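You operate a simulated robot arm through the tools that you are given. There is no shell and no other tool. Be economical: measure what you need, move in short steps, check, and stop when the job is done.

You run a simulated robot arm. Do the job below in one go: nothing can be reset, and whatever is moved stays where it is left.

JOB
Burn in the black pilot lamp at its printed volts, then eject it.
Fine: push it home in the socket with the knob at OFF; let the green bar fill; knob back to OFF before the eject button; don't blow it.

It is judged by the outcome, as a careful person would: the job done as asked, and still so three seconds after it is handed in. It fails if anything else is knocked over, pushed out of place, dropped, spilled or broken.

ROBOT AND FRAMES
A 6-joint arm with a two-finger parallel gripper, fixed in place. Base frame: the origin is at the foot of the arm, x ahead of it, y to its left, z up; the work surface is at about z = 0. Units: mm, degrees, N and s.
With the tool pointing down near the work surface it reaches from about 180 to 460 mm from the base axis. Its first joint turns from -70.0 to 70.0 degrees. Payload 1.9 kg.
The TCP is the grasp point between the finger pads, 23 mm short of the fingertips. In the tool frame z runs along the fingers and y along their closing line. The gripper opens to 94 mm. The fingers are 38 mm wide and 10 mm thick; the gripper's body (54 by 96 mm) begins 39 mm behind the TCP.
Orientation is that of the tool frame in the base frame, as [roll, pitch, yaw] about the fixed x, y, z axes, in that order (R = Rz(yaw) Ry(pitch) Rx(roll)). With the fingers straight down and closing along the base's y, the tool's x points along the base's -x, its y along +y and its z along -z.

CONTROLS
- The arm moves only by the tool play_rows. Its argument "commands" is a list of rows, each a list of 7 numbers: the gripper command, from -1 (shut) to 1 (fully open), values between in proportion, then the shift along the base's x, y, z in mm, then the turn, a rotation vector about the base's x, y, z in degrees. In form: [[hand, tx, ty, tz, ax, ay, az], ...]. A call has 1 to 8 rows; each row shifts and turns the commanded pose from where the row before left it. Each row takes 0.2 s and may step no farther than 50 mm and 8.6 degrees from the row before; otherwise, or with a gripper value out of range, the whole call is refused. A pose out of reach is approached as far as the arm can. The call stops where the force on the tool passes 40 N (or 10 N more than at its start, if that is more) or the arm is blocked; 0.2 s more then pass. Each finger travels about 108 mm/s and halts on what it meets, pressing with about 22 N; the grip force reading is that of the motor and also rises with nothing between the fingers. The clock runs only during rows and for 0.2 s after the last one: add rows that do not move to give the fingers time. It gives the time, the measured TCP pose, the force on the tool (base axes), the opening and the grip force at its end, in the units of the frame above (readings bear some noise), with the torque about the TCP (base axes, N m) and any sound that the robot's microphone picked up, and new pictures: "pictures" is both (left out), scene, wrist or none.
- Cameras (640 x 400 px; columns grow to the right, rows downward): "scene" is fixed at [45.4, 310.7, 412]; the picture's right is [-0.85, -0.53, 0.00], its down [-0.37, 0.59, -0.72] and it looks along [0.38, -0.61, -0.69] (base axes); focal length 214 px, centre (320, 200). "wrist" rides on the gripper at [86, 16, -75] in the tool frame; the picture's right is [-0.18, 0.98, 0.00], its down [-0.58, -0.11, -0.81] and it looks along [-0.79, -0.15, 0.59] (tool axes); focal length 243 px, centre (320, 200). There is no depth. A picture from a camera that has moved, and an enlarged one, comes with that camera's place and axes in the base frame and with its lens.
- inspect(camera, box): a new picture of the part [left, top, right, bottom] of that camera's present view, enlarged. The clock stands still meanwhile.
- sign_off(): hands the job in; it is judged then, once.

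Work in short steps. Places have to be worked out from the pictures, the camera data and where the tool is seen: move nearer, look again, correct. Check each grasp and each placing, and mend what went wrong. You have 120 turns and 200 pictures in all, those below and enlarged ones among them. Open the gripper and draw the arm clear of the work before you hand the job in, unless the task says otherwise; then end with one line.

The tools are called after "Request:" as a command line: name --pt "numbers of a row" for each row, then --argument value for the rest, lists and objects as JSON in quotes. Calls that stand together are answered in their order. play_rows: Moves the arm, as the interface text tells. Its arguments: {"type":"object","properties":{"commands":{"type":"array","items":{"type":"array","items":{"type":"number"}}},"pictures":{"type":"string","enum":["both","scene","wrist","none"]}},"required":["commands"]} The other tools are called the same way: inspect (camera, box) takes an enlarged picture of a part of a camera's view; sign_off () hands the job in.

At the start:

```text
time_s: 0.0
tool_pos: [270.6, -58.2, 364.0]
ee_rot: [-179.9, 0.1, 179.9]
force: [0.0, 0.2, -0.5]
moment: [-0.02, 0.01, -0.03]
finger_gap: 94.1
grip_force: 0.1
```

scene: 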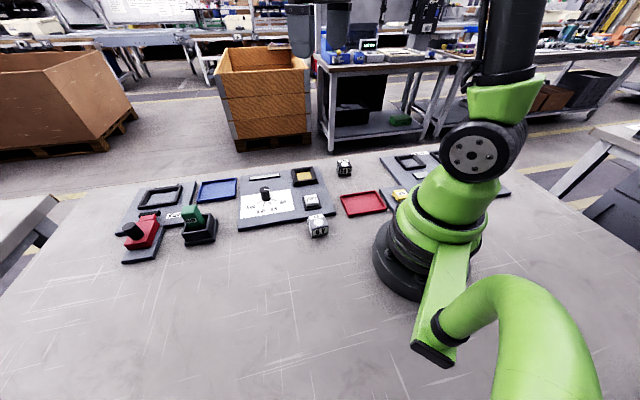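
wrist: 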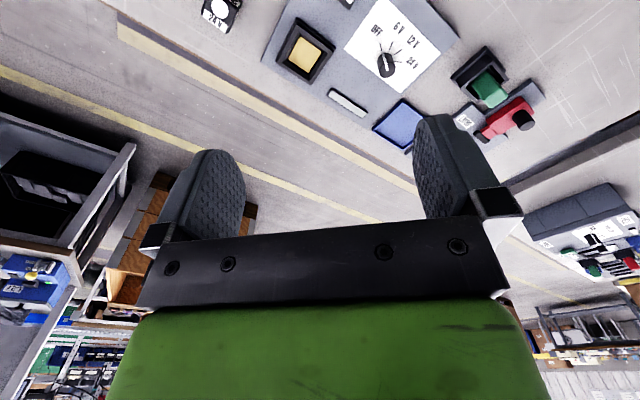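

I start by enlarging the scene view to identify the fixtures and lamps.

Request:
inspect --camera "scene" --box '[220, 150, 380, 250]'

Request:
inspect --camera "scene" --box '[110, 170, 250, 270]'

Request:
inspect --camera "wrist" --box '[180, 0, 560, 180]'

Request:
inspect --camera "scene" --box '[330, 140, 450, 220]'

```text
4.00 times, centred on (300, 200) of scene
camera zoom: at [45.4, 310.7, 412.0], right [-0.85, -0.53, 0.0], down [-0.37, 0.59, -0.72], along [0.38, -0.61, -0.69], focal length 858 px, centre (400, 200)
```

zoom: 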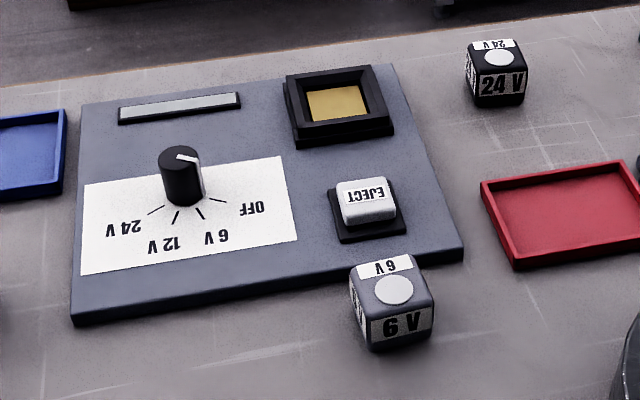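

```text
4.00 times, centred on (180, 220) of scene
camera zoom: at [45.4, 310.7, 412.0], right [-0.85, -0.53, 0.0], down [-0.37, 0.59, -0.72], along [0.38, -0.61, -0.69], focal length 858 px, centre (880, 120)
```

zoom: 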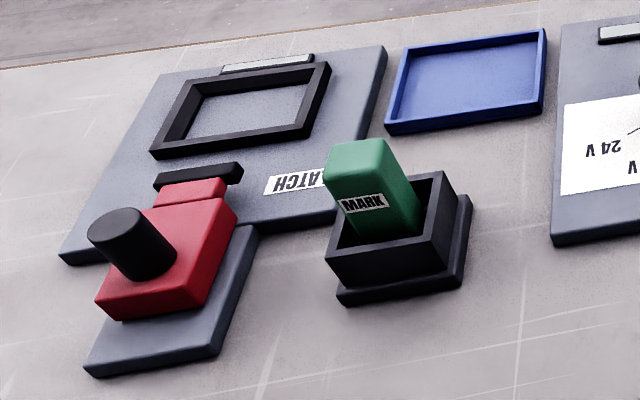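

```text
1.68 times, centred on (370, 90) of wrist
camera zoom: at [183.8, -40.7, 437.5], right [0.19, 0.98, 0.0], down [0.58, -0.11, 0.81], along [0.79, -0.15, -0.59], focal length 409 px, centre (236, 385)
```

zoom: 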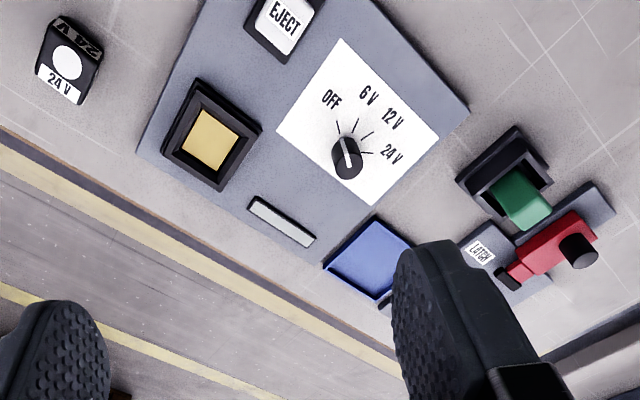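

```text
5.00 times, centred on (390, 180) of scene
camera zoom: at [45.4, 310.7, 412.0], right [-0.85, -0.53, 0.0], down [-0.37, 0.59, -0.72], along [0.38, -0.61, -0.69], focal length 1072 px, centre (-30, 300)
```

zoom: 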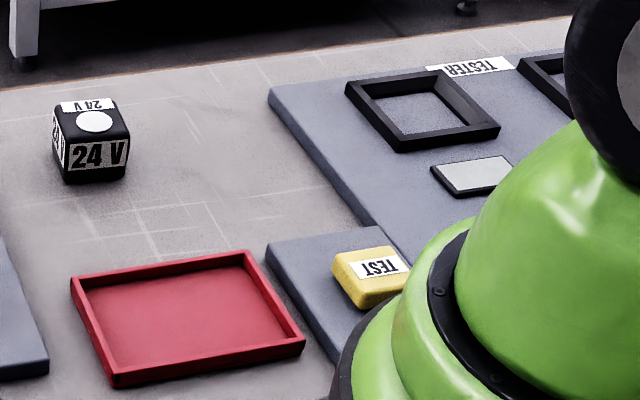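

The black lamp is the 24 V cube near (269,-195); I move above it at z≈200 to see it more closely.

Request:
play_rows --pt "1 0 -27 -33 0 0 0" --pt "1 0 -27 -33 0 0 0" --pt "1 0 -27 -33 0 0 0" --pt "1 0 -27 -33 0 0 0" --pt "1 0 -27 -33 0 0 0" --pt "1 0 0 0 0 0 0"

```text
time_s: 1.4
tool_pos: [270.2, -193.4, 195.8]
ee_rot: [-179.9, 0.1, 180.0]
force: [-0.1, 0.8, -0.8]
moment: [0.01, -0.03, -0.01]
finger_gap: 94.0
grip_force: 0.0
camera wrist: at [184.5, -176.3, 271.0], right [0.19, 0.98, 0.0], down [0.58, -0.11, 0.81], along [0.79, -0.15, -0.59], focal length 243 px, centre (320, 200)
```

scene: 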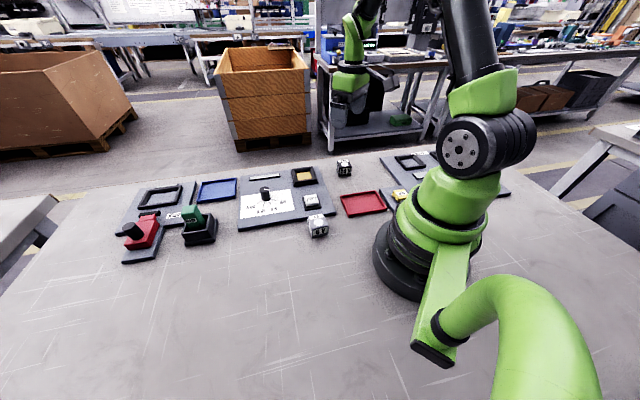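
wrist: 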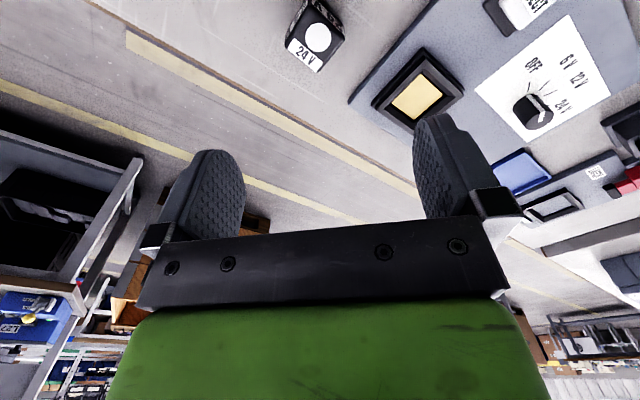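

Request:
inspect --camera "wrist" --box '[260, 0, 420, 100]'

Request:
inspect --camera "wrist" --box '[440, 0, 640, 130]'

```text
4.00 times, centred on (340, 50) of wrist
camera zoom: at [184.5, -176.3, 271.0], right [0.19, 0.98, 0.0], down [0.58, -0.11, 0.81], along [0.79, -0.15, -0.59], focal length 970 px, centre (240, 800)
```

zoom: 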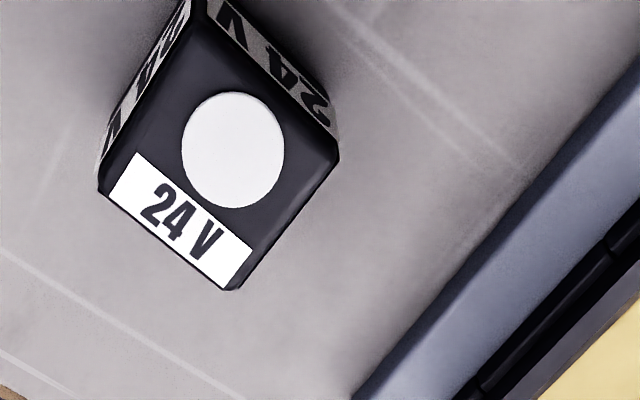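

```text
3.08 times, centred on (540, 65) of wrist
camera zoom: at [184.5, -176.3, 271.0], right [0.19, 0.98, 0.0], down [0.58, -0.11, 0.81], along [0.79, -0.15, -0.59], focal length 746 px, centre (-357, 615)
```

zoom: 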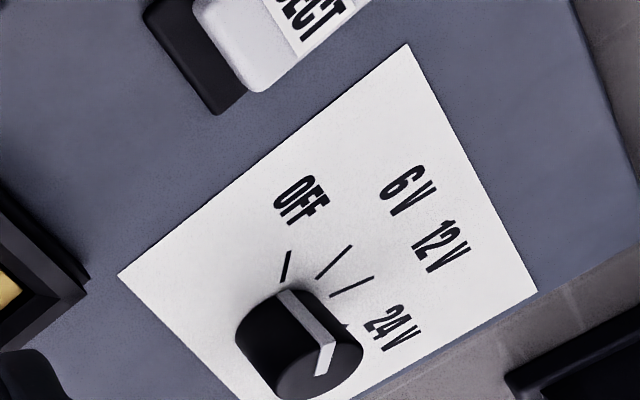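

The lamp is a ~36 mm cube centred near (270,-198), turned ~41.5°. I turn the gripper to match and descend partway.

Request:
play_rows --pt "1 0 -1 -22 0 0 8.3" --pt "1 0 -1 -22 0 0 8.3" --pt "1 0 -1 -22 0 0 8.3" --pt "1 0 -1 -20 0 0 8.3" --pt "1 0 -1 -20 0 0 8.3" --pt "1 0 0 0 0 0 0" --pictures "wrist"

```text
time_s: 2.8
tool_pos: [270.4, -197.4, 90.7]
ee_rot: [-180.0, 0.0, -138.5]
force: [-0.8, -0.2, 0.2]
moment: [0.0, 0.02, -0.01]
finger_gap: 94.0
grip_force: 0.0
camera wrist: at [195.2, -242.5, 166.2], right [-0.51, 0.86, 0.0], down [0.51, 0.3, 0.81], along [0.69, 0.41, -0.59], focal length 243 px, centre (320, 200)
```

wrist: 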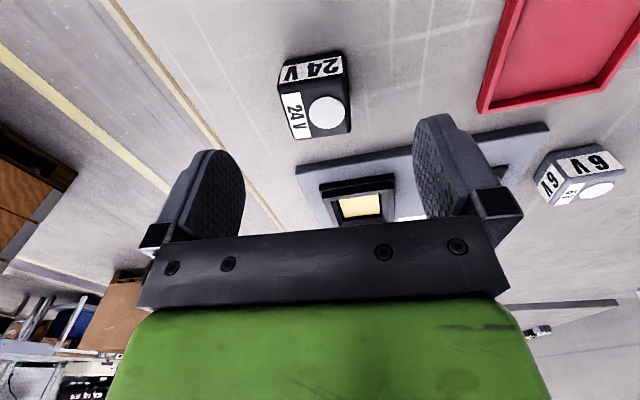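

The lamp sits aligned between the fingers. I descend to z≈43 (tips at ~20, clear of the cube's lower half) and close.

Request:
play_rows --pt "1 -0.3 -1.2 -24 0 0 0" --pt "1 0 0 -24 0 0 0" --pt "1 0 0 0 0 0 0" --pt "-0.6 0 0 0 0 0 0" --pt "-0.6 0 0 0 0 0 0" --pt "-0.6 0 0 0 0 0 0" --pt "-0.6 0 0 0 0 0 0"

```text
time_s: 4.4
tool_pos: [270.6, -198.6, 45.4]
ee_rot: [-180.0, 0.0, -138.6]
force: [-0.1, -0.5, -0.7]
moment: [0.02, -0.01, -0.01]
finger_gap: 39.4
grip_force: 22.3
camera wrist: at [194.8, -243.6, 119.0], right [-0.51, 0.86, 0.0], down [0.51, 0.3, 0.81], along [0.69, 0.41, -0.59], focal length 243 px, centre (320, 200)
```

scene: 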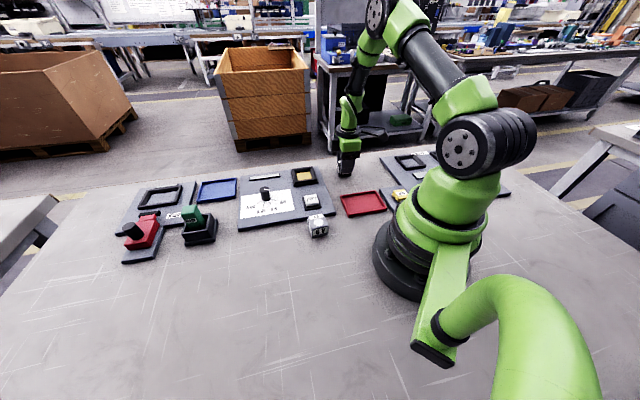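
wrist: 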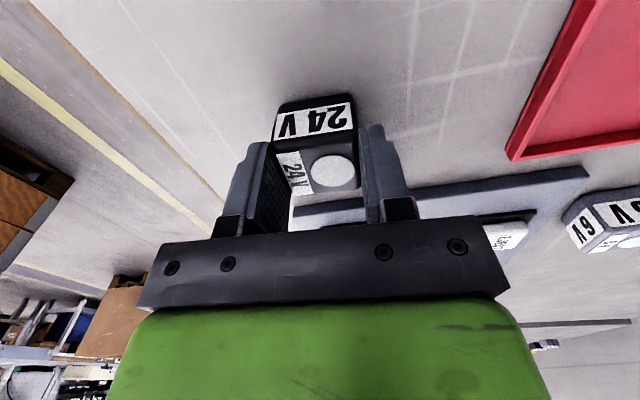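

Gripped (gap 39.4 mm). Lift to z≈110 and move toward the socket, stopping short to look.

Request:
play_rows --pt "-0.6 0 0 30 0 0 0" --pt "-0.6 0 0 40 0 0 0" --pt "-0.6 15 15 0 0 0 0" --pt "-0.6 15 15 0 0 0 0" --pt "-0.6 0 0 0 0 0 0"

Request:
inspect --camera "wrist" --box '[200, 40, 520, 240]'

```text
time_s: 5.6
tool_pos: [299.2, -167.7, 114.3]
ee_rot: [-180.0, 0.1, -138.6]
force: [-0.5, -0.7, -0.1]
moment: [-0.02, 0.02, -0.01]
finger_gap: 39.4
grip_force: 22.4
camera wrist: at [224.2, -212.6, 189.3], right [-0.51, 0.86, 0.0], down [0.51, 0.3, 0.81], along [0.69, 0.41, -0.59], focal length 243 px, centre (320, 200)
```

scene: 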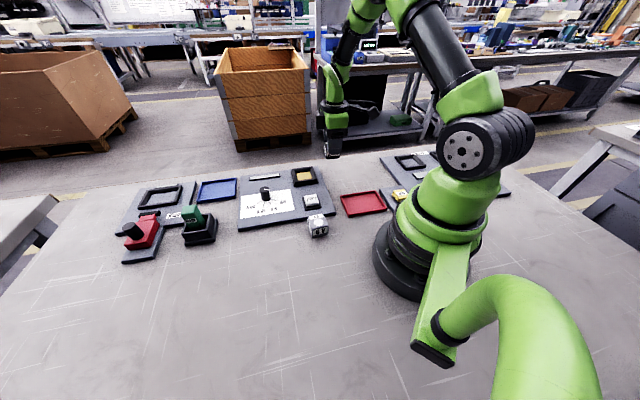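
wrist: 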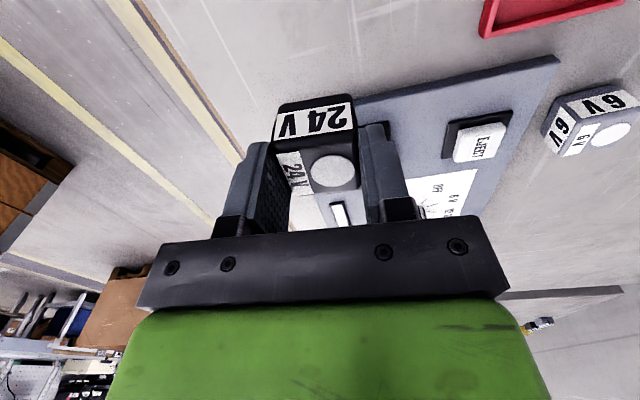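

```text
2.00 times, centred on (360, 140) of wrist
camera zoom: at [224.2, -212.6, 189.3], right [-0.51, 0.86, 0.0], down [0.51, 0.3, 0.81], along [0.69, 0.41, -0.59], focal length 485 px, centre (240, 320)
```

zoom: 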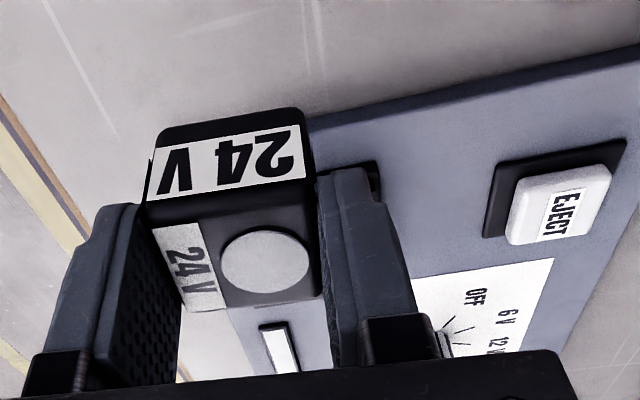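

The lamp hides the socket; earlier views put the socket centre at ≈(351,-97) turned ~45°. I move over it at z≈150, turning 3.5°, to look underneath.

Request:
play_rows --pt "-0.6 0 0 36 0 0 3.5" --pt "-0.6 17 23 0 0 0 0" --pt "-0.6 17 23 0 0 0 0" --pt "-0.6 18 24 0 0 0 0" --pt "-0.6 0 0 0 0 0 0"

Request:
inspect --camera "wrist" --box '[240, 0, 480, 150]'

Request:
inspect --camera "scene" --box '[230, 120, 350, 240]'

```text
time_s: 6.8
tool_pos: [351.8, -99.2, 150.0]
ee_rot: [180.0, 0.1, -135.1]
force: [0.5, 0.2, -1.4]
moment: [0.01, 0.0, 0.0]
finger_gap: 39.4
grip_force: 22.1
camera wrist: at [279.7, -147.8, 225.5], right [-0.56, 0.83, 0.0], down [0.49, 0.33, 0.81], along [0.67, 0.45, -0.59], focal length 243 px, centre (320, 200)
```

scene: 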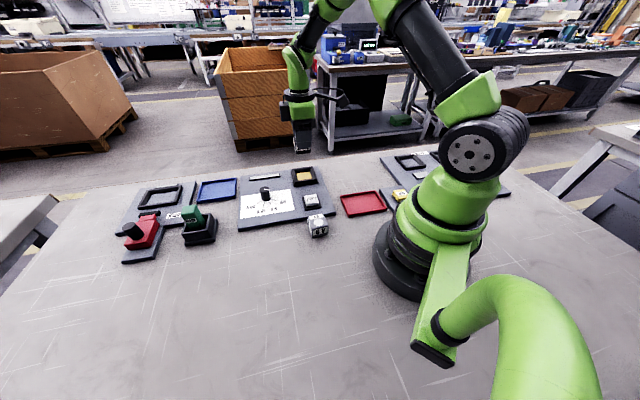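
wrist: 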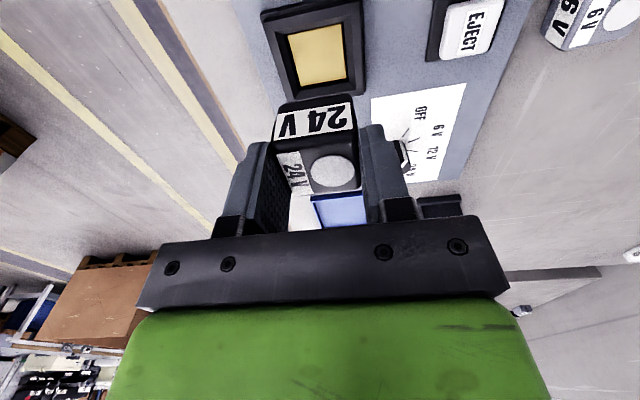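

```text
2.67 times, centred on (360, 75) of wrist
camera zoom: at [279.7, -147.8, 225.5], right [-0.56, 0.83, 0.0], down [0.49, 0.33, 0.81], along [0.67, 0.45, -0.59], focal length 647 px, centre (213, 533)
```

zoom: 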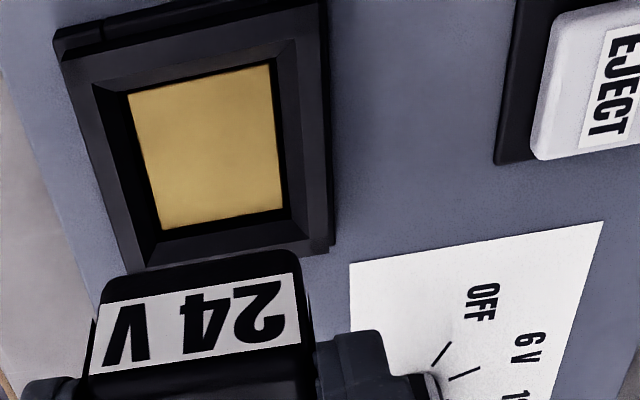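

```text
3.33 times, centred on (290, 180) of scene
camera zoom: at [45.4, 310.7, 412.0], right [-0.85, -0.53, 0.0], down [-0.37, 0.59, -0.72], along [0.38, -0.61, -0.69], focal length 715 px, centre (420, 267)
```

zoom: 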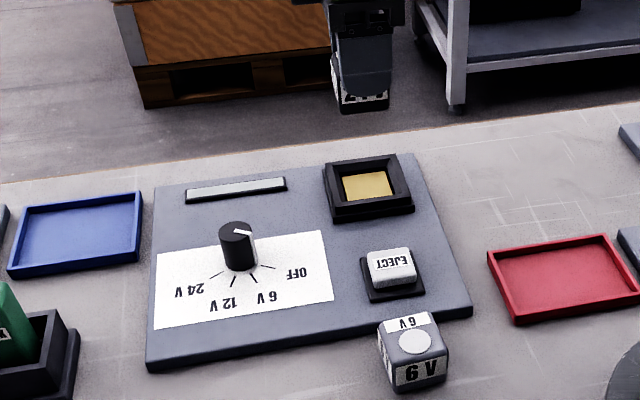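

The socket is in clear view: parallel to the lamp now, centre ≈(355,-98.5). I shift slightly and descend to lamp-bottom ≈55 mm for a close alignment check.

Request:
play_rows --pt "-0.6 3.2 0.7 -20 0 0 0" --pt "-0.6 0 0 -20 0 0 0" --pt "-0.6 0 0 -10 0 0 0" --pt "-0.6 0 0 0 0 0 0" --pictures "none"

Request:
inspect --camera "wrist" --box '[220, 20, 440, 220]'

Request:
inspect --camera "scene" --box '[270, 130, 350, 210]'

```text
time_s: 7.8
tool_pos: [354.8, -98.4, 99.7]
ee_rot: [-179.9, 0.1, -135.1]
force: [-0.2, -1.0, -0.6]
moment: [0.02, 0.01, -0.03]
finger_gap: 39.4
grip_force: 22.1
```

```text
2.00 times, centred on (330, 120) of wrist
camera zoom: at [282.4, -147.4, 174.8], right [-0.56, 0.83, 0.0], down [0.49, 0.33, 0.81], along [0.67, 0.45, -0.59], focal length 485 px, centre (300, 360)
```

zoom: 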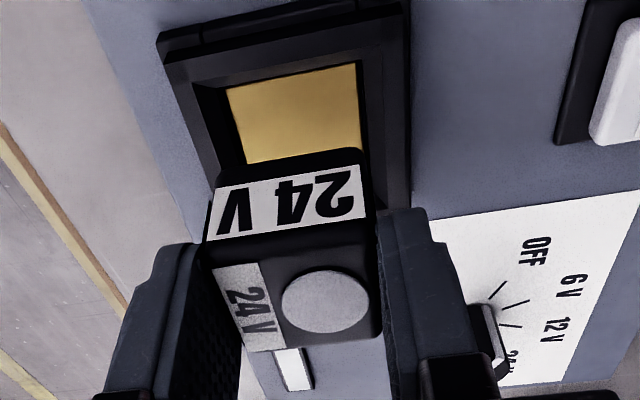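

```text
5.00 times, centred on (310, 170) of scene
camera zoom: at [45.4, 310.7, 412.0], right [-0.85, -0.53, 0.0], down [-0.37, 0.59, -0.72], along [0.38, -0.61, -0.69], focal length 1072 px, centre (370, 350)
```

zoom: 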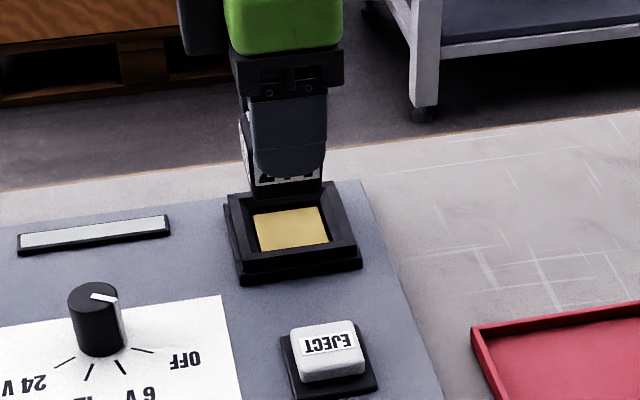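

Lateral alignment is good; forward alignment is uncertain by ~3 mm. I descend another 20 mm (lamp bottom ≈34) and look again.

Request:
play_rows --pt "-0.6 0 0 -10 0 0 0" --pt "-0.6 0 0 -10 0 0 0" --pt "-0.6 0 0 0 0 0 0" --pictures "none"

Request:
inspect --camera "wrist" --box '[240, 40, 400, 180]'

Request:
inspect --camera "scene" --box '[280, 150, 330, 200]'

```text
time_s: 8.6
tool_pos: [354.4, -98.8, 79.4]
ee_rot: [-179.8, 0.1, -135.1]
force: [0.6, -0.6, 0.1]
moment: [0.04, 0.01, -0.02]
finger_gap: 39.5
grip_force: 22.1
```

```text
2.86 times, centred on (320, 110) of wrist
camera zoom: at [282.4, -147.5, 154.5], right [-0.56, 0.83, 0.0], down [0.49, 0.33, 0.81], along [0.67, 0.45, -0.59], focal length 693 px, centre (320, 457)
```

zoom: 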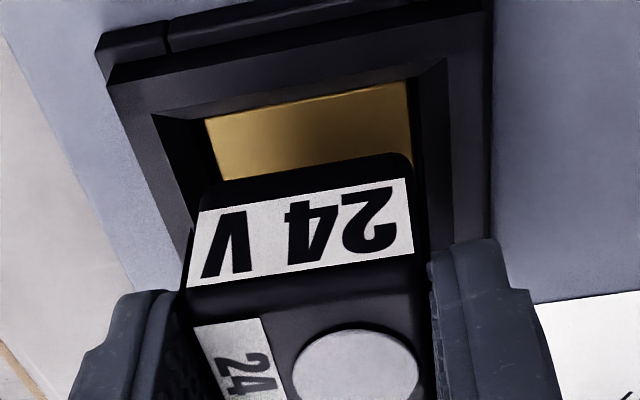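

```text
8.00 times, centred on (305, 175) of scene
camera zoom: at [45.4, 310.7, 412.0], right [-0.85, -0.53, 0.0], down [-0.37, 0.59, -0.72], along [0.38, -0.61, -0.69], focal length 1716 px, centre (440, 400)
```

zoom: 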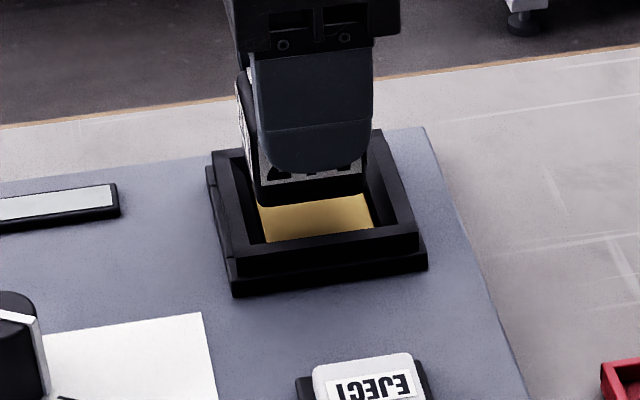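

Dropping the lamp along the view, it sits ≈2.7 mm too far forward and ≈1.1 mm off laterally. I correct by (-2.7,-1.1) and lower 12 mm in small steps.

Request:
play_rows --pt "-0.6 -2.7 -1.1 0 0 0 0" --pt "-0.6 0 0 -4 0 0 0" --pt "-0.6 0 0 -4 0 0 0" --pt "-0.6 0 0 -4 0 0 0" --pt "-0.6 0 0 0 0 0 0" --pictures "none"

Request:
inspect --camera "wrist" --box '[240, 40, 400, 180]'

Request:
inspect --camera "scene" --box '[280, 150, 330, 200]'

```text
time_s: 9.8
tool_pos: [352.1, -99.8, 68.3]
ee_rot: [-179.8, 0.0, -135.1]
force: [0.0, 0.5, -1.4]
moment: [-0.02, 0.03, 0.01]
finger_gap: 39.2
grip_force: 21.9
```

```text
2.86 times, centred on (320, 110) of wrist
camera zoom: at [279.8, -148.4, 142.4], right [-0.56, 0.83, 0.0], down [0.49, 0.33, 0.81], along [0.67, 0.45, -0.59], focal length 693 px, centre (320, 457)
```

zoom: 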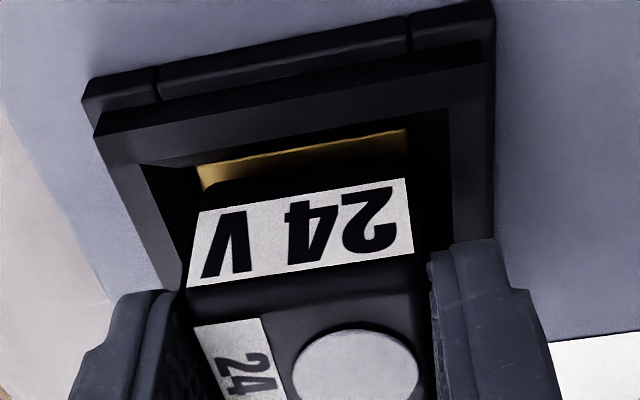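

```text
8.00 times, centred on (305, 175) of scene
camera zoom: at [45.4, 310.7, 412.0], right [-0.85, -0.53, 0.0], down [-0.37, 0.59, -0.72], along [0.38, -0.61, -0.69], focal length 1716 px, centre (440, 400)
```

zoom: 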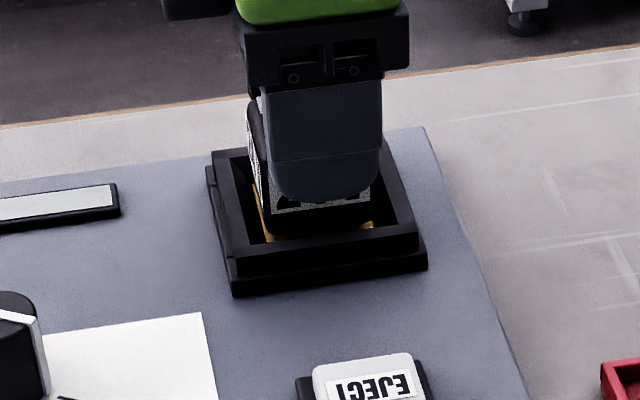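

Well centred now. I continue lowering gently toward the contact (lamp bottom 23 → 14).

Request:
play_rows --pt "-0.6 0 0 -3 0 0 0" --pt "-0.6 0 0 -3 0 0 0" --pt "-0.6 0 0 -2 0 0 0" --pt "-0.6 0 0 -2 0 0 0" --pt "-0.6 0 0 0 0 0 0" --pictures "none"

Request:
inspect --camera "wrist" --box '[240, 40, 400, 180]'

Request:
inspect --camera "scene" --box '[280, 150, 330, 200]'

```text
time_s: 11.0
tool_pos: [353.2, -98.6, 57.4]
ee_rot: [-179.9, 0.1, -135.1]
force: [-0.7, -0.5, 2.6]
moment: [0.01, 0.07, 0.01]
finger_gap: 39.1
grip_force: 21.7
```

```text
2.86 times, centred on (320, 110) of wrist
camera zoom: at [279.6, -148.2, 132.6], right [-0.56, 0.83, 0.0], down [0.49, 0.33, 0.81], along [0.67, 0.45, -0.59], focal length 693 px, centre (320, 457)
```

zoom: 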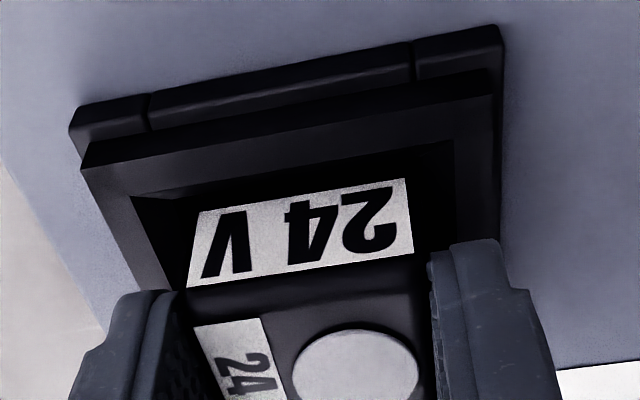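

```text
8.00 times, centred on (305, 175) of scene
camera zoom: at [45.4, 310.7, 412.0], right [-0.85, -0.53, 0.0], down [-0.37, 0.59, -0.72], along [0.38, -0.61, -0.69], focal length 1716 px, centre (440, 400)
```

zoom: 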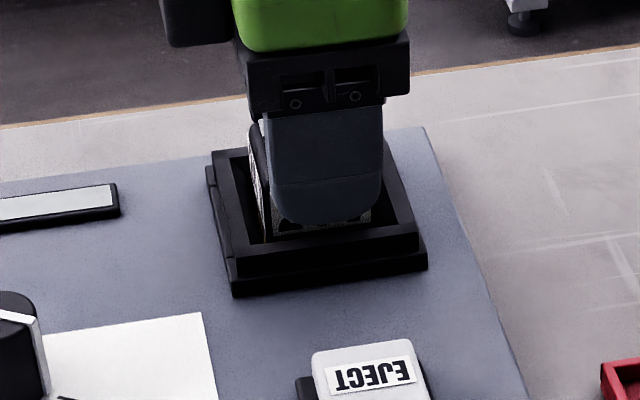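

Contact begins (2.6 N). The lamp is in the pocket; I press a few mm more and listen.

Request:
play_rows --pt "-0.6 0 0 -1.5 0 0 0" --pt "-0.6 0 0 -1.5 0 0 0" --pt "-0.6 0 0 0 0 0 0" --pictures "none"

```text
time_s: 11.8
tool_pos: [352.2, -99.8, 56.4]
ee_rot: [-179.9, 0.1, -135.1]
force: [-3.0, 4.1, 18.7]
moment: [0.09, 0.06, 0.01]
finger_gap: 39.3
grip_force: 21.8
```

Request:
play_rows --pt "-0.6 0 0 -1 0 0 0" --pt "-0.6 0 0 -1 0 0 0" --pt "-0.6 0 0 -1 0 0 0" --pt "-0.6 0 0 0 0 0 0"

Request:
inspect --camera "wrist" --box '[240, 40, 400, 180]'

```text
time_s: 12.6
tool_pos: [352.2, -99.7, 55.1]
ee_rot: [-179.9, 0.2, -135.2]
force: [-6.8, 1.7, 21.9]
moment: [0.08, 0.32, 0.01]
finger_gap: 38.9
grip_force: 21.8
stopped in row 4: the force on the tool passed its limit at 43 N (the readings are from after the stop); the commanded pose is now the measured one
camera wrist: at [280.2, -148.6, 128.8], right [-0.56, 0.83, 0.0], down [0.49, 0.33, 0.81], along [0.67, 0.45, -0.59], focal length 243 px, centre (320, 200)
```

scene: 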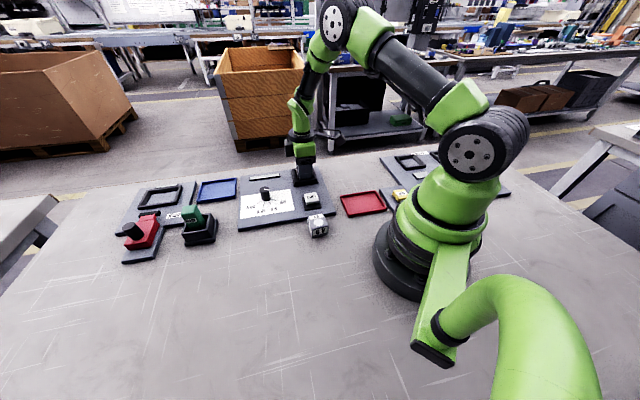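
wrist: 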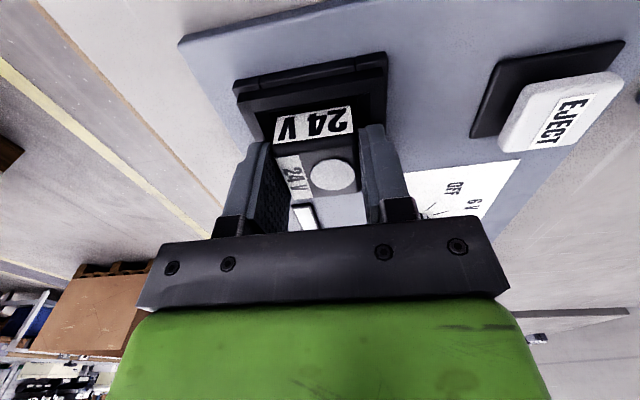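

```text
2.86 times, centred on (320, 110) of wrist
camera zoom: at [280.2, -148.6, 128.8], right [-0.56, 0.83, 0.0], down [0.49, 0.33, 0.81], along [0.67, 0.45, -0.59], focal length 693 px, centre (320, 457)
```

zoom: 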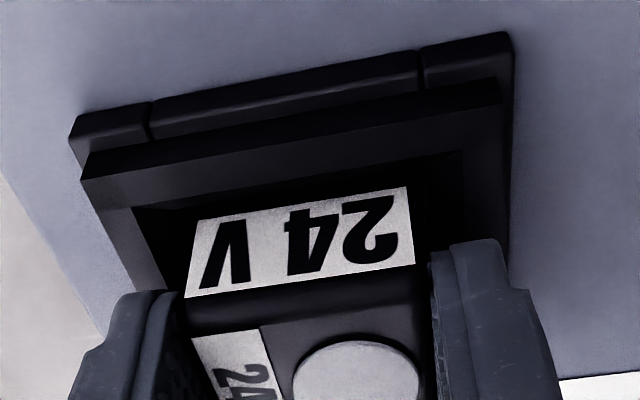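

Force limit reached while gripped; I'll release, rise, and press from above with closed fingers.

Request:
play_rows --pt "0.3 0 0 0 0 0 0" --pt "0.3 0 0 0 0 0 0" --pt "0.3 0 0 25 0 0 0" --pt "0.3 0 0 30 0 0 0" --pt "-1 0 0 0 0 0 0" --pt "-1 0 0 0 0 0 0" --pt "-1 0 0 0 0 0 0" --pictures "none"

Request:
inspect --camera "wrist" --box '[200, 0, 440, 200]'

Request:
inspect --camera "scene" --box '[230, 140, 350, 220]'

```text
time_s: 14.2
tool_pos: [352.1, -100.6, 108.3]
ee_rot: [-179.9, 0.2, -135.1]
force: [0.4, 0.3, 0.1]
moment: [0.02, 0.02, 0.01]
finger_gap: 0.0
grip_force: 21.7
```

```text
2.00 times, centred on (320, 100) of wrist
camera zoom: at [279.6, -149.0, 183.1], right [-0.56, 0.83, 0.0], down [0.49, 0.33, 0.81], along [0.67, 0.45, -0.59], focal length 485 px, centre (320, 400)
```

zoom: 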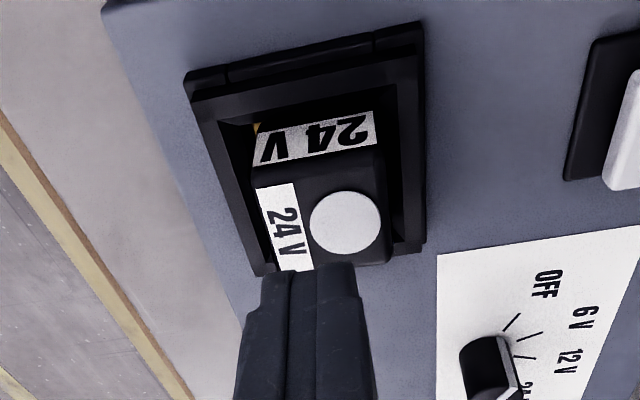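

```text
5.00 times, centred on (290, 180) of scene
camera zoom: at [45.4, 310.7, 412.0], right [-0.85, -0.53, 0.0], down [-0.37, 0.59, -0.72], along [0.38, -0.61, -0.69], focal length 1072 px, centre (470, 300)
```

zoom: 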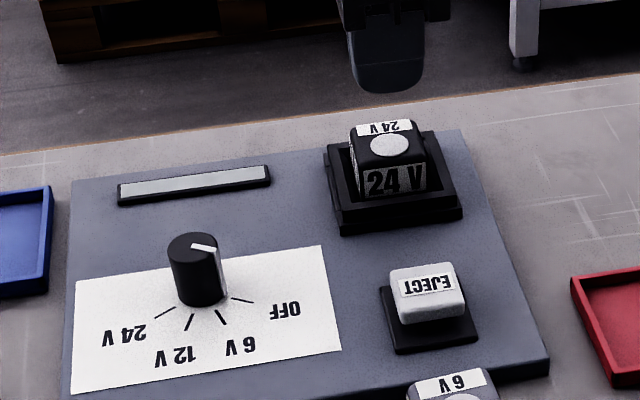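

The lamp sits in the pocket but perhaps not fully home. I centre the closed fingertips over it (+4,+4) and press down in small steps.

Request:
play_rows --pt "-1 4 4 -20 0 0 0" --pt "-1 0 0 -18 0 0 0" --pt "-1 0 0 -2 0 0 0" --pt "-1 0 0 -2 0 0 0" --pt "-1 0 0 -2 0 0 0" --pt "-1 0 0 0 0 0 0" --pictures "scene"

```text
time_s: 15.0
tool_pos: [357.0, -97.5, 71.7]
ee_rot: [-179.7, 0.2, -135.4]
force: [-6.3, 1.9, 19.9]
moment: [-0.08, 0.32, -0.05]
finger_gap: 0.0
grip_force: 21.9
stopped in row 4: the force on the tool passed its limit at 47 N (the readings are from after the stop); the commanded pose is now the measured one
```

scene: 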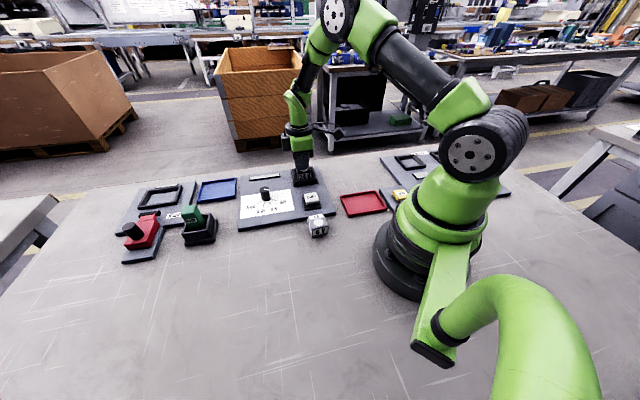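

Request:
play_rows --pt "-1 0 0 -1 0 0 0" --pt "-1 0 0 -1 0 0 0" --pt "-1 0 0 -1 0 0 0" --pt "-1 0 0 -1 0 0 0" --pt "-1 0 0 0 0 0 0" --pictures "none"

Request:
inspect --camera "wrist" --box '[220, 20, 420, 200]'

Request:
inspect --camera "scene" --box '[280, 150, 330, 200]'

```text
time_s: 15.6
tool_pos: [356.9, -95.7, 72.3]
ee_rot: [-179.5, 0.4, -135.5]
force: [-6.5, 1.8, 20.4]
moment: [-0.16, 0.33, -0.05]
finger_gap: 0.2
grip_force: 22.3
stopped in row 2: the force on the tool passed its limit at 43 N (the readings are from after the stop); the commanded pose is now the measured one
```

```text
2.22 times, centred on (320, 110) of wrist
camera zoom: at [285.0, -144.6, 145.9], right [-0.56, 0.83, -0.01], down [0.48, 0.33, 0.81], along [0.67, 0.45, -0.59], focal length 539 px, centre (320, 400)
```

zoom: 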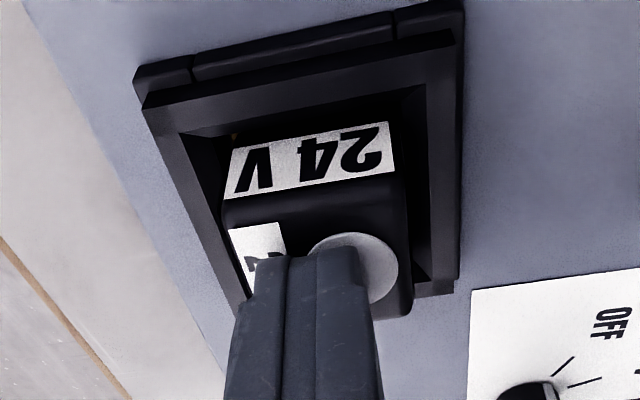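

```text
8.00 times, centred on (305, 175) of scene
camera zoom: at [45.4, 310.7, 412.0], right [-0.85, -0.53, 0.0], down [-0.37, 0.59, -0.72], along [0.38, -0.61, -0.69], focal length 1716 px, centre (440, 400)
```

zoom: 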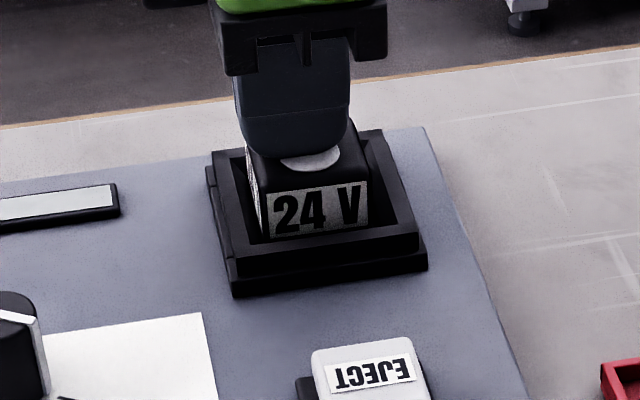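

It resists at ~45 N; I lift and look from above to see whether the lamp is level and square in the pocket.

Request:
play_rows --pt "-1 0 0 30 0 0 0" --pt "-1 10 10 30 0 0 0" --pt "-1 10 10 10 0 0 0" --pt "-1 0 0 0 0 0 0" --pictures "none"

Request:
inspect --camera "wrist" --box '[240, 0, 400, 100]'

Request:
inspect --camera "scene" --box '[280, 150, 330, 200]'

```text
time_s: 16.6
tool_pos: [377.8, -74.7, 141.1]
ee_rot: [-179.7, 0.2, -135.2]
force: [1.0, 0.0, 0.7]
moment: [-0.01, 0.03, -0.02]
finger_gap: 0.1
grip_force: 21.9
```

```text
4.00 times, centred on (320, 50) of wrist
camera zoom: at [305.2, -124.3, 215.9], right [-0.56, 0.83, 0.0], down [0.48, 0.33, 0.81], along [0.67, 0.45, -0.59], focal length 970 px, centre (320, 800)
```

zoom: 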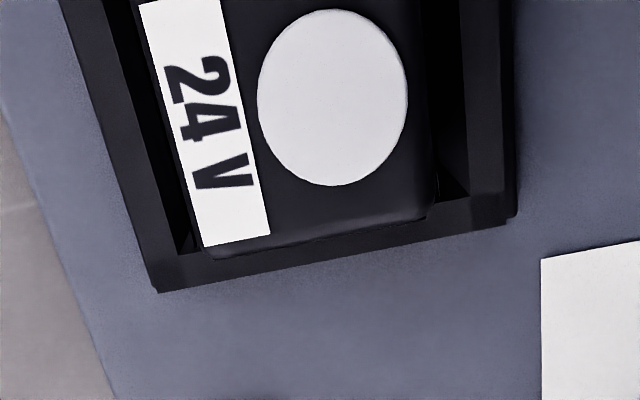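

```text
8.00 times, centred on (305, 175) of scene
camera zoom: at [45.4, 310.7, 412.0], right [-0.85, -0.53, 0.0], down [-0.37, 0.59, -0.72], along [0.38, -0.61, -0.69], focal length 1716 px, centre (440, 400)
```

zoom: 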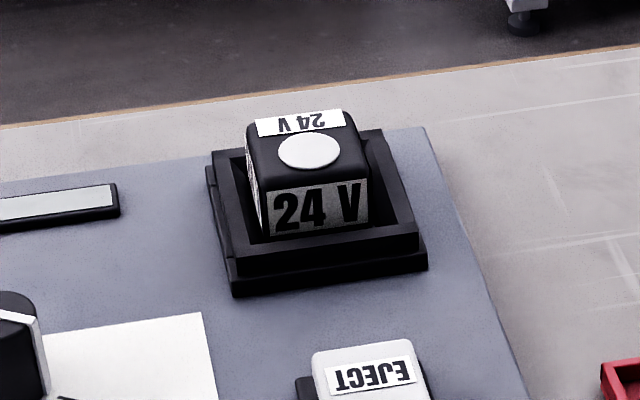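

The lamp looks level and square in the pocket, top ≈48 mm. I press again, more centred at (354.5,-95.7) and in half-millimetre ramps to build a steady force.

Request:
play_rows --pt "-1 -23.3 -21 -30 0 0 0" --pt "-1 0 0 -30 0 0 0" --pt "-1 0 0 -5 0 0 0" --pt "-1 0 0 0 0 0 0" --pt "-1 0 0 -1 0 0 0" --pt "-1 0 0 -1 0 0 0" --pt "-1 0 0 -1 0 0 0" --pt "-1 0 0 0 0 0 0" --pictures "none"

```text
time_s: 18.4
tool_pos: [354.4, -96.6, 72.9]
ee_rot: [-179.7, 0.3, -135.4]
force: [0.6, -1.0, 1.2]
moment: [0.0, 0.05, 0.0]
finger_gap: 0.0
grip_force: 21.6
```

Request:
play_rows --pt "-1 0 0 -0.7 0 0 0" --pt "-1 0 0 -0.7 0 0 0" --pt "-1 0 0 -0.7 0 0 0" --pt "-1 0 0 -0.7 0 0 0" --pt "-1 0 0 -0.7 0 0 0" --pt "-1 0 0 0 0 0 0" --pt "-1 0 0 0 0 0 0" --pictures "none"

```text
time_s: 19.6
tool_pos: [354.7, -97.6, 70.8]
ee_rot: [-179.5, 0.6, -135.5]
force: [-7.0, 0.3, 20.8]
moment: [-0.18, 0.33, -0.08]
finger_gap: 0.0
grip_force: 21.9
stopped in row 5: the force on the tool passed its limit at 43 N (the readings are from after the stop); the commanded pose is now the measured one
```

Request:
play_rows --pt "-1 0 0 30 0 0 0" --pt "-1 10 10 30 0 0 0" --pt "-1 10 10 10 0 0 0" --pt "-1 0 0 0 0 0 0" --pictures "none"

Request:
inspect --camera "wrist" --box '[220, 0, 420, 120]'

Request:
inspect --camera "scene" --box '[280, 150, 330, 200]'

```text
time_s: 20.6
tool_pos: [375.7, -76.6, 141.6]
ee_rot: [-179.6, 0.4, -135.4]
force: [0.1, 0.2, 0.7]
moment: [0.02, -0.03, 0.01]
finger_gap: 0.0
grip_force: 21.9
```

```text
3.20 times, centred on (320, 60) of wrist
camera zoom: at [302.2, -125.1, 214.9], right [-0.56, 0.83, -0.01], down [0.48, 0.33, 0.81], along [0.67, 0.45, -0.59], focal length 776 px, centre (320, 648)
```

zoom: 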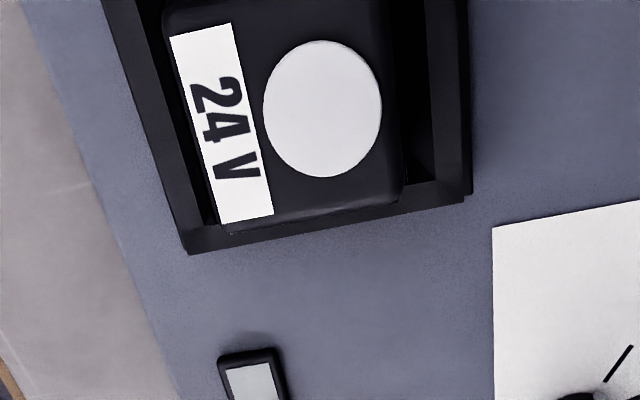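

```text
8.00 times, centred on (305, 175) of scene
camera zoom: at [45.4, 310.7, 412.0], right [-0.85, -0.53, 0.0], down [-0.37, 0.59, -0.72], along [0.38, -0.61, -0.69], focal length 1716 px, centre (440, 400)
```

zoom: 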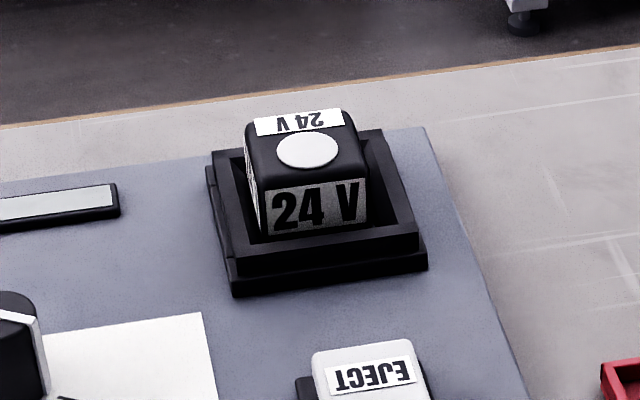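

Nothing visibly changed. I give one firmer push at the centre (3 mm step into contact) and listen for a click.

Request:
play_rows --pt "-1 -20.7 -18.9 -30 0 0 0" --pt "-1 0 0 -30 0 0 0" --pt "-1 0 0 -7 0 0 0" --pt "-1 0 0 0 0 0 0" --pt "-1 0 0 -5 0 0 0" --pt "-1 0 0 0 0 0 0" --pictures "none"

```text
time_s: 21.8
tool_pos: [355.2, -96.3, 71.5]
ee_rot: [-179.5, 0.5, -135.5]
force: [-8.2, -0.8, 21.4]
moment: [-0.17, 0.4, 0.03]
finger_gap: 0.0
grip_force: 21.9
stopped in row 6: the force on the tool passed its limit at 46 N (the readings are from after the stop); the commanded pose is now the measured one
```

The lamp is firmly bottomed at consistent depth. I rise and travel to the knob (≈(388,30)) to look from above.

Request:
play_rows --pt "-1 0 0 40 0 0 0" --pt "-1 0 0 40 0 0 0" --pt "0 8 31 0 0 0 0" --pt "0 8 31 0 0 0 0" --pt "0 8 32 0 0 0 0" --pt "0 8 32 0 0 0 0" --pt "0 0 0 0 0 0 0" --pictures "wrist"

Request:
inspect --camera "wrist" --box '[200, 0, 440, 150]'

Request:
inspect --camera "scene" --box '[230, 160, 330, 220]'

```text
time_s: 23.4
tool_pos: [386.9, 31.2, 150.5]
ee_rot: [-179.7, 0.3, -135.6]
force: [-0.2, 0.3, -0.3]
moment: [0.03, 0.0, 0.04]
finger_gap: 47.1
grip_force: 0.1
camera wrist: at [313.1, -16.9, 224.8], right [-0.56, 0.83, -0.01], down [0.48, 0.33, 0.81], along [0.68, 0.45, -0.58], focal length 243 px, centre (320, 200)
```

wrist: 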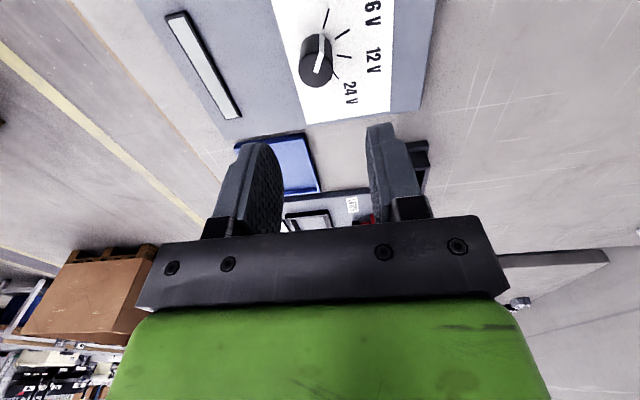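

```text
2.67 times, centred on (320, 75) of wrist
camera zoom: at [313.1, -16.9, 224.8], right [-0.56, 0.83, -0.01], down [0.48, 0.33, 0.81], along [0.68, 0.45, -0.58], focal length 647 px, centre (320, 533)
```

zoom: 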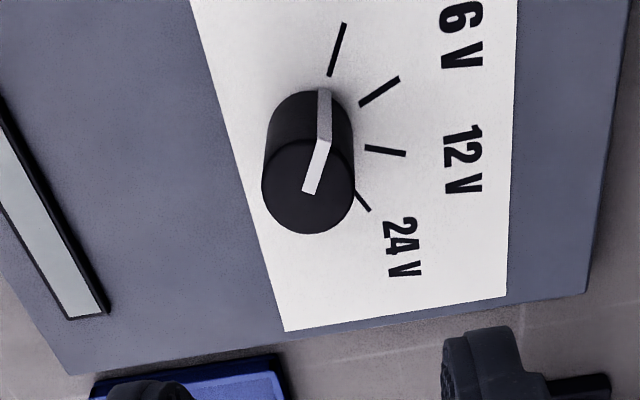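

```text
6.40 times, centred on (280, 190) of scene
camera zoom: at [45.4, 310.7, 412.0], right [-0.85, -0.53, 0.0], down [-0.37, 0.59, -0.72], along [0.38, -0.61, -0.69], focal length 1373 px, centre (576, 264)
```

zoom: 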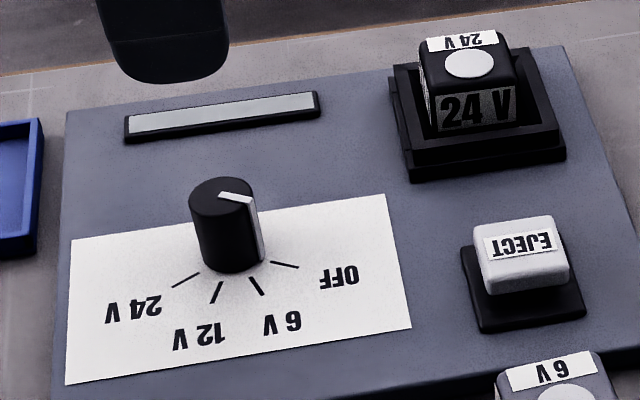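

Pointer is at OFF. The knob centre is ≈(391.3,30.2), top ≈42 mm, and the ticks are 40° apart, with 24 V lying 120° clockwise of OFF. I move over it and descend to z≈48.

Request:
play_rows --pt "0 4.4 -1 -30 0 0 0" --pt "0 0 0 -30 0 0 0" --pt "0 0 0 -20 0 0 0" --pt "0 0 0 0 0 0 0" --pictures "wrist"

Request:
inspect --camera "scene" --box '[230, 150, 330, 220]'

```text
time_s: 24.4
tool_pos: [391.1, 29.0, 69.5]
ee_rot: [-179.6, 0.5, -135.6]
force: [0.1, -0.2, -0.5]
moment: [0.0, 0.0, 0.03]
finger_gap: 47.3
grip_force: 0.2
camera wrist: at [317.9, -19.0, 144.2], right [-0.56, 0.83, -0.01], down [0.48, 0.33, 0.81], along [0.68, 0.45, -0.58], focal length 243 px, centre (320, 200)
```

wrist: 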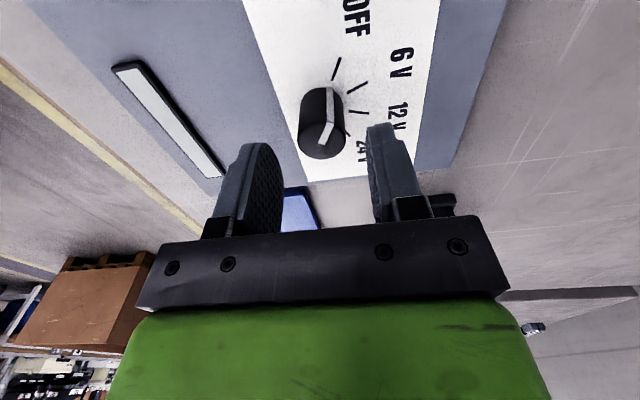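

```text
5.71 times, centred on (280, 185) of scene
camera zoom: at [45.4, 310.7, 412.0], right [-0.85, -0.53, 0.0], down [-0.37, 0.59, -0.72], along [0.38, -0.61, -0.69], focal length 1226 px, centre (549, 286)
```

zoom: 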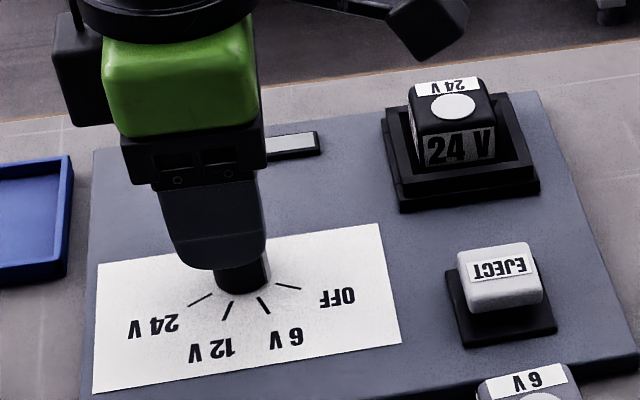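

Knob is centred between the fingers. Lower 21 mm and close on it.

Request:
play_rows --pt "0 0 0 -11 0 0 0" --pt "0 0 0 -10 0 0 0" --pt "0 0 0 0 0 0 0" --pt "-0.7 0 0 0 0 0 0" --pt "-0.7 0 0 0 0 0 0" --pt "-0.7 0 0 0 0 0 0" --pictures "wrist"

```text
time_s: 25.8
tool_pos: [390.4, 29.5, 48.8]
ee_rot: [-179.6, 0.5, -135.5]
force: [-10.3, 14.6, 4.8]
moment: [0.43, 0.64, -0.09]
finger_gap: 25.8
grip_force: 45.9
camera wrist: at [317.2, -18.5, 123.7], right [-0.56, 0.83, 0.0], down [0.48, 0.33, 0.81], along [0.68, 0.45, -0.59], focal length 243 px, centre (320, 200)
```

wrist: 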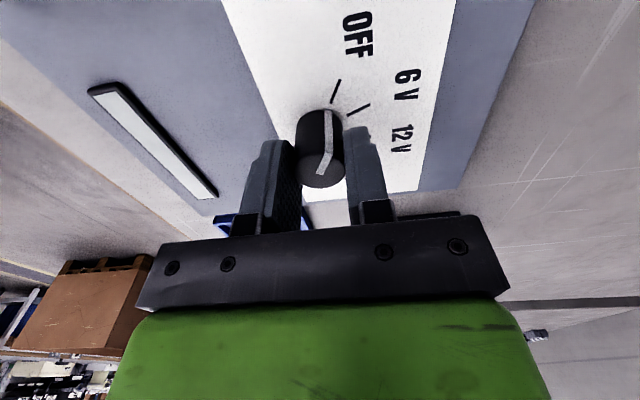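

Gripped (25.8 mm), with a lateral load of ~17 N; I shift ~1.2 mm to relieve it and begin turning clockwise.

Request:
play_rows --pt "-0.7 -0.9 0.9 0 0 0 0" --pt "-0.7 0 0 0 0 0 0" --pictures "none"

```text
time_s: 26.4
tool_pos: [390.1, 29.3, 48.9]
ee_rot: [-179.4, 0.5, -135.5]
force: [7.1, 6.5, -14.8]
moment: [0.2, 0.73, -0.08]
finger_gap: 25.7
grip_force: 44.6
```

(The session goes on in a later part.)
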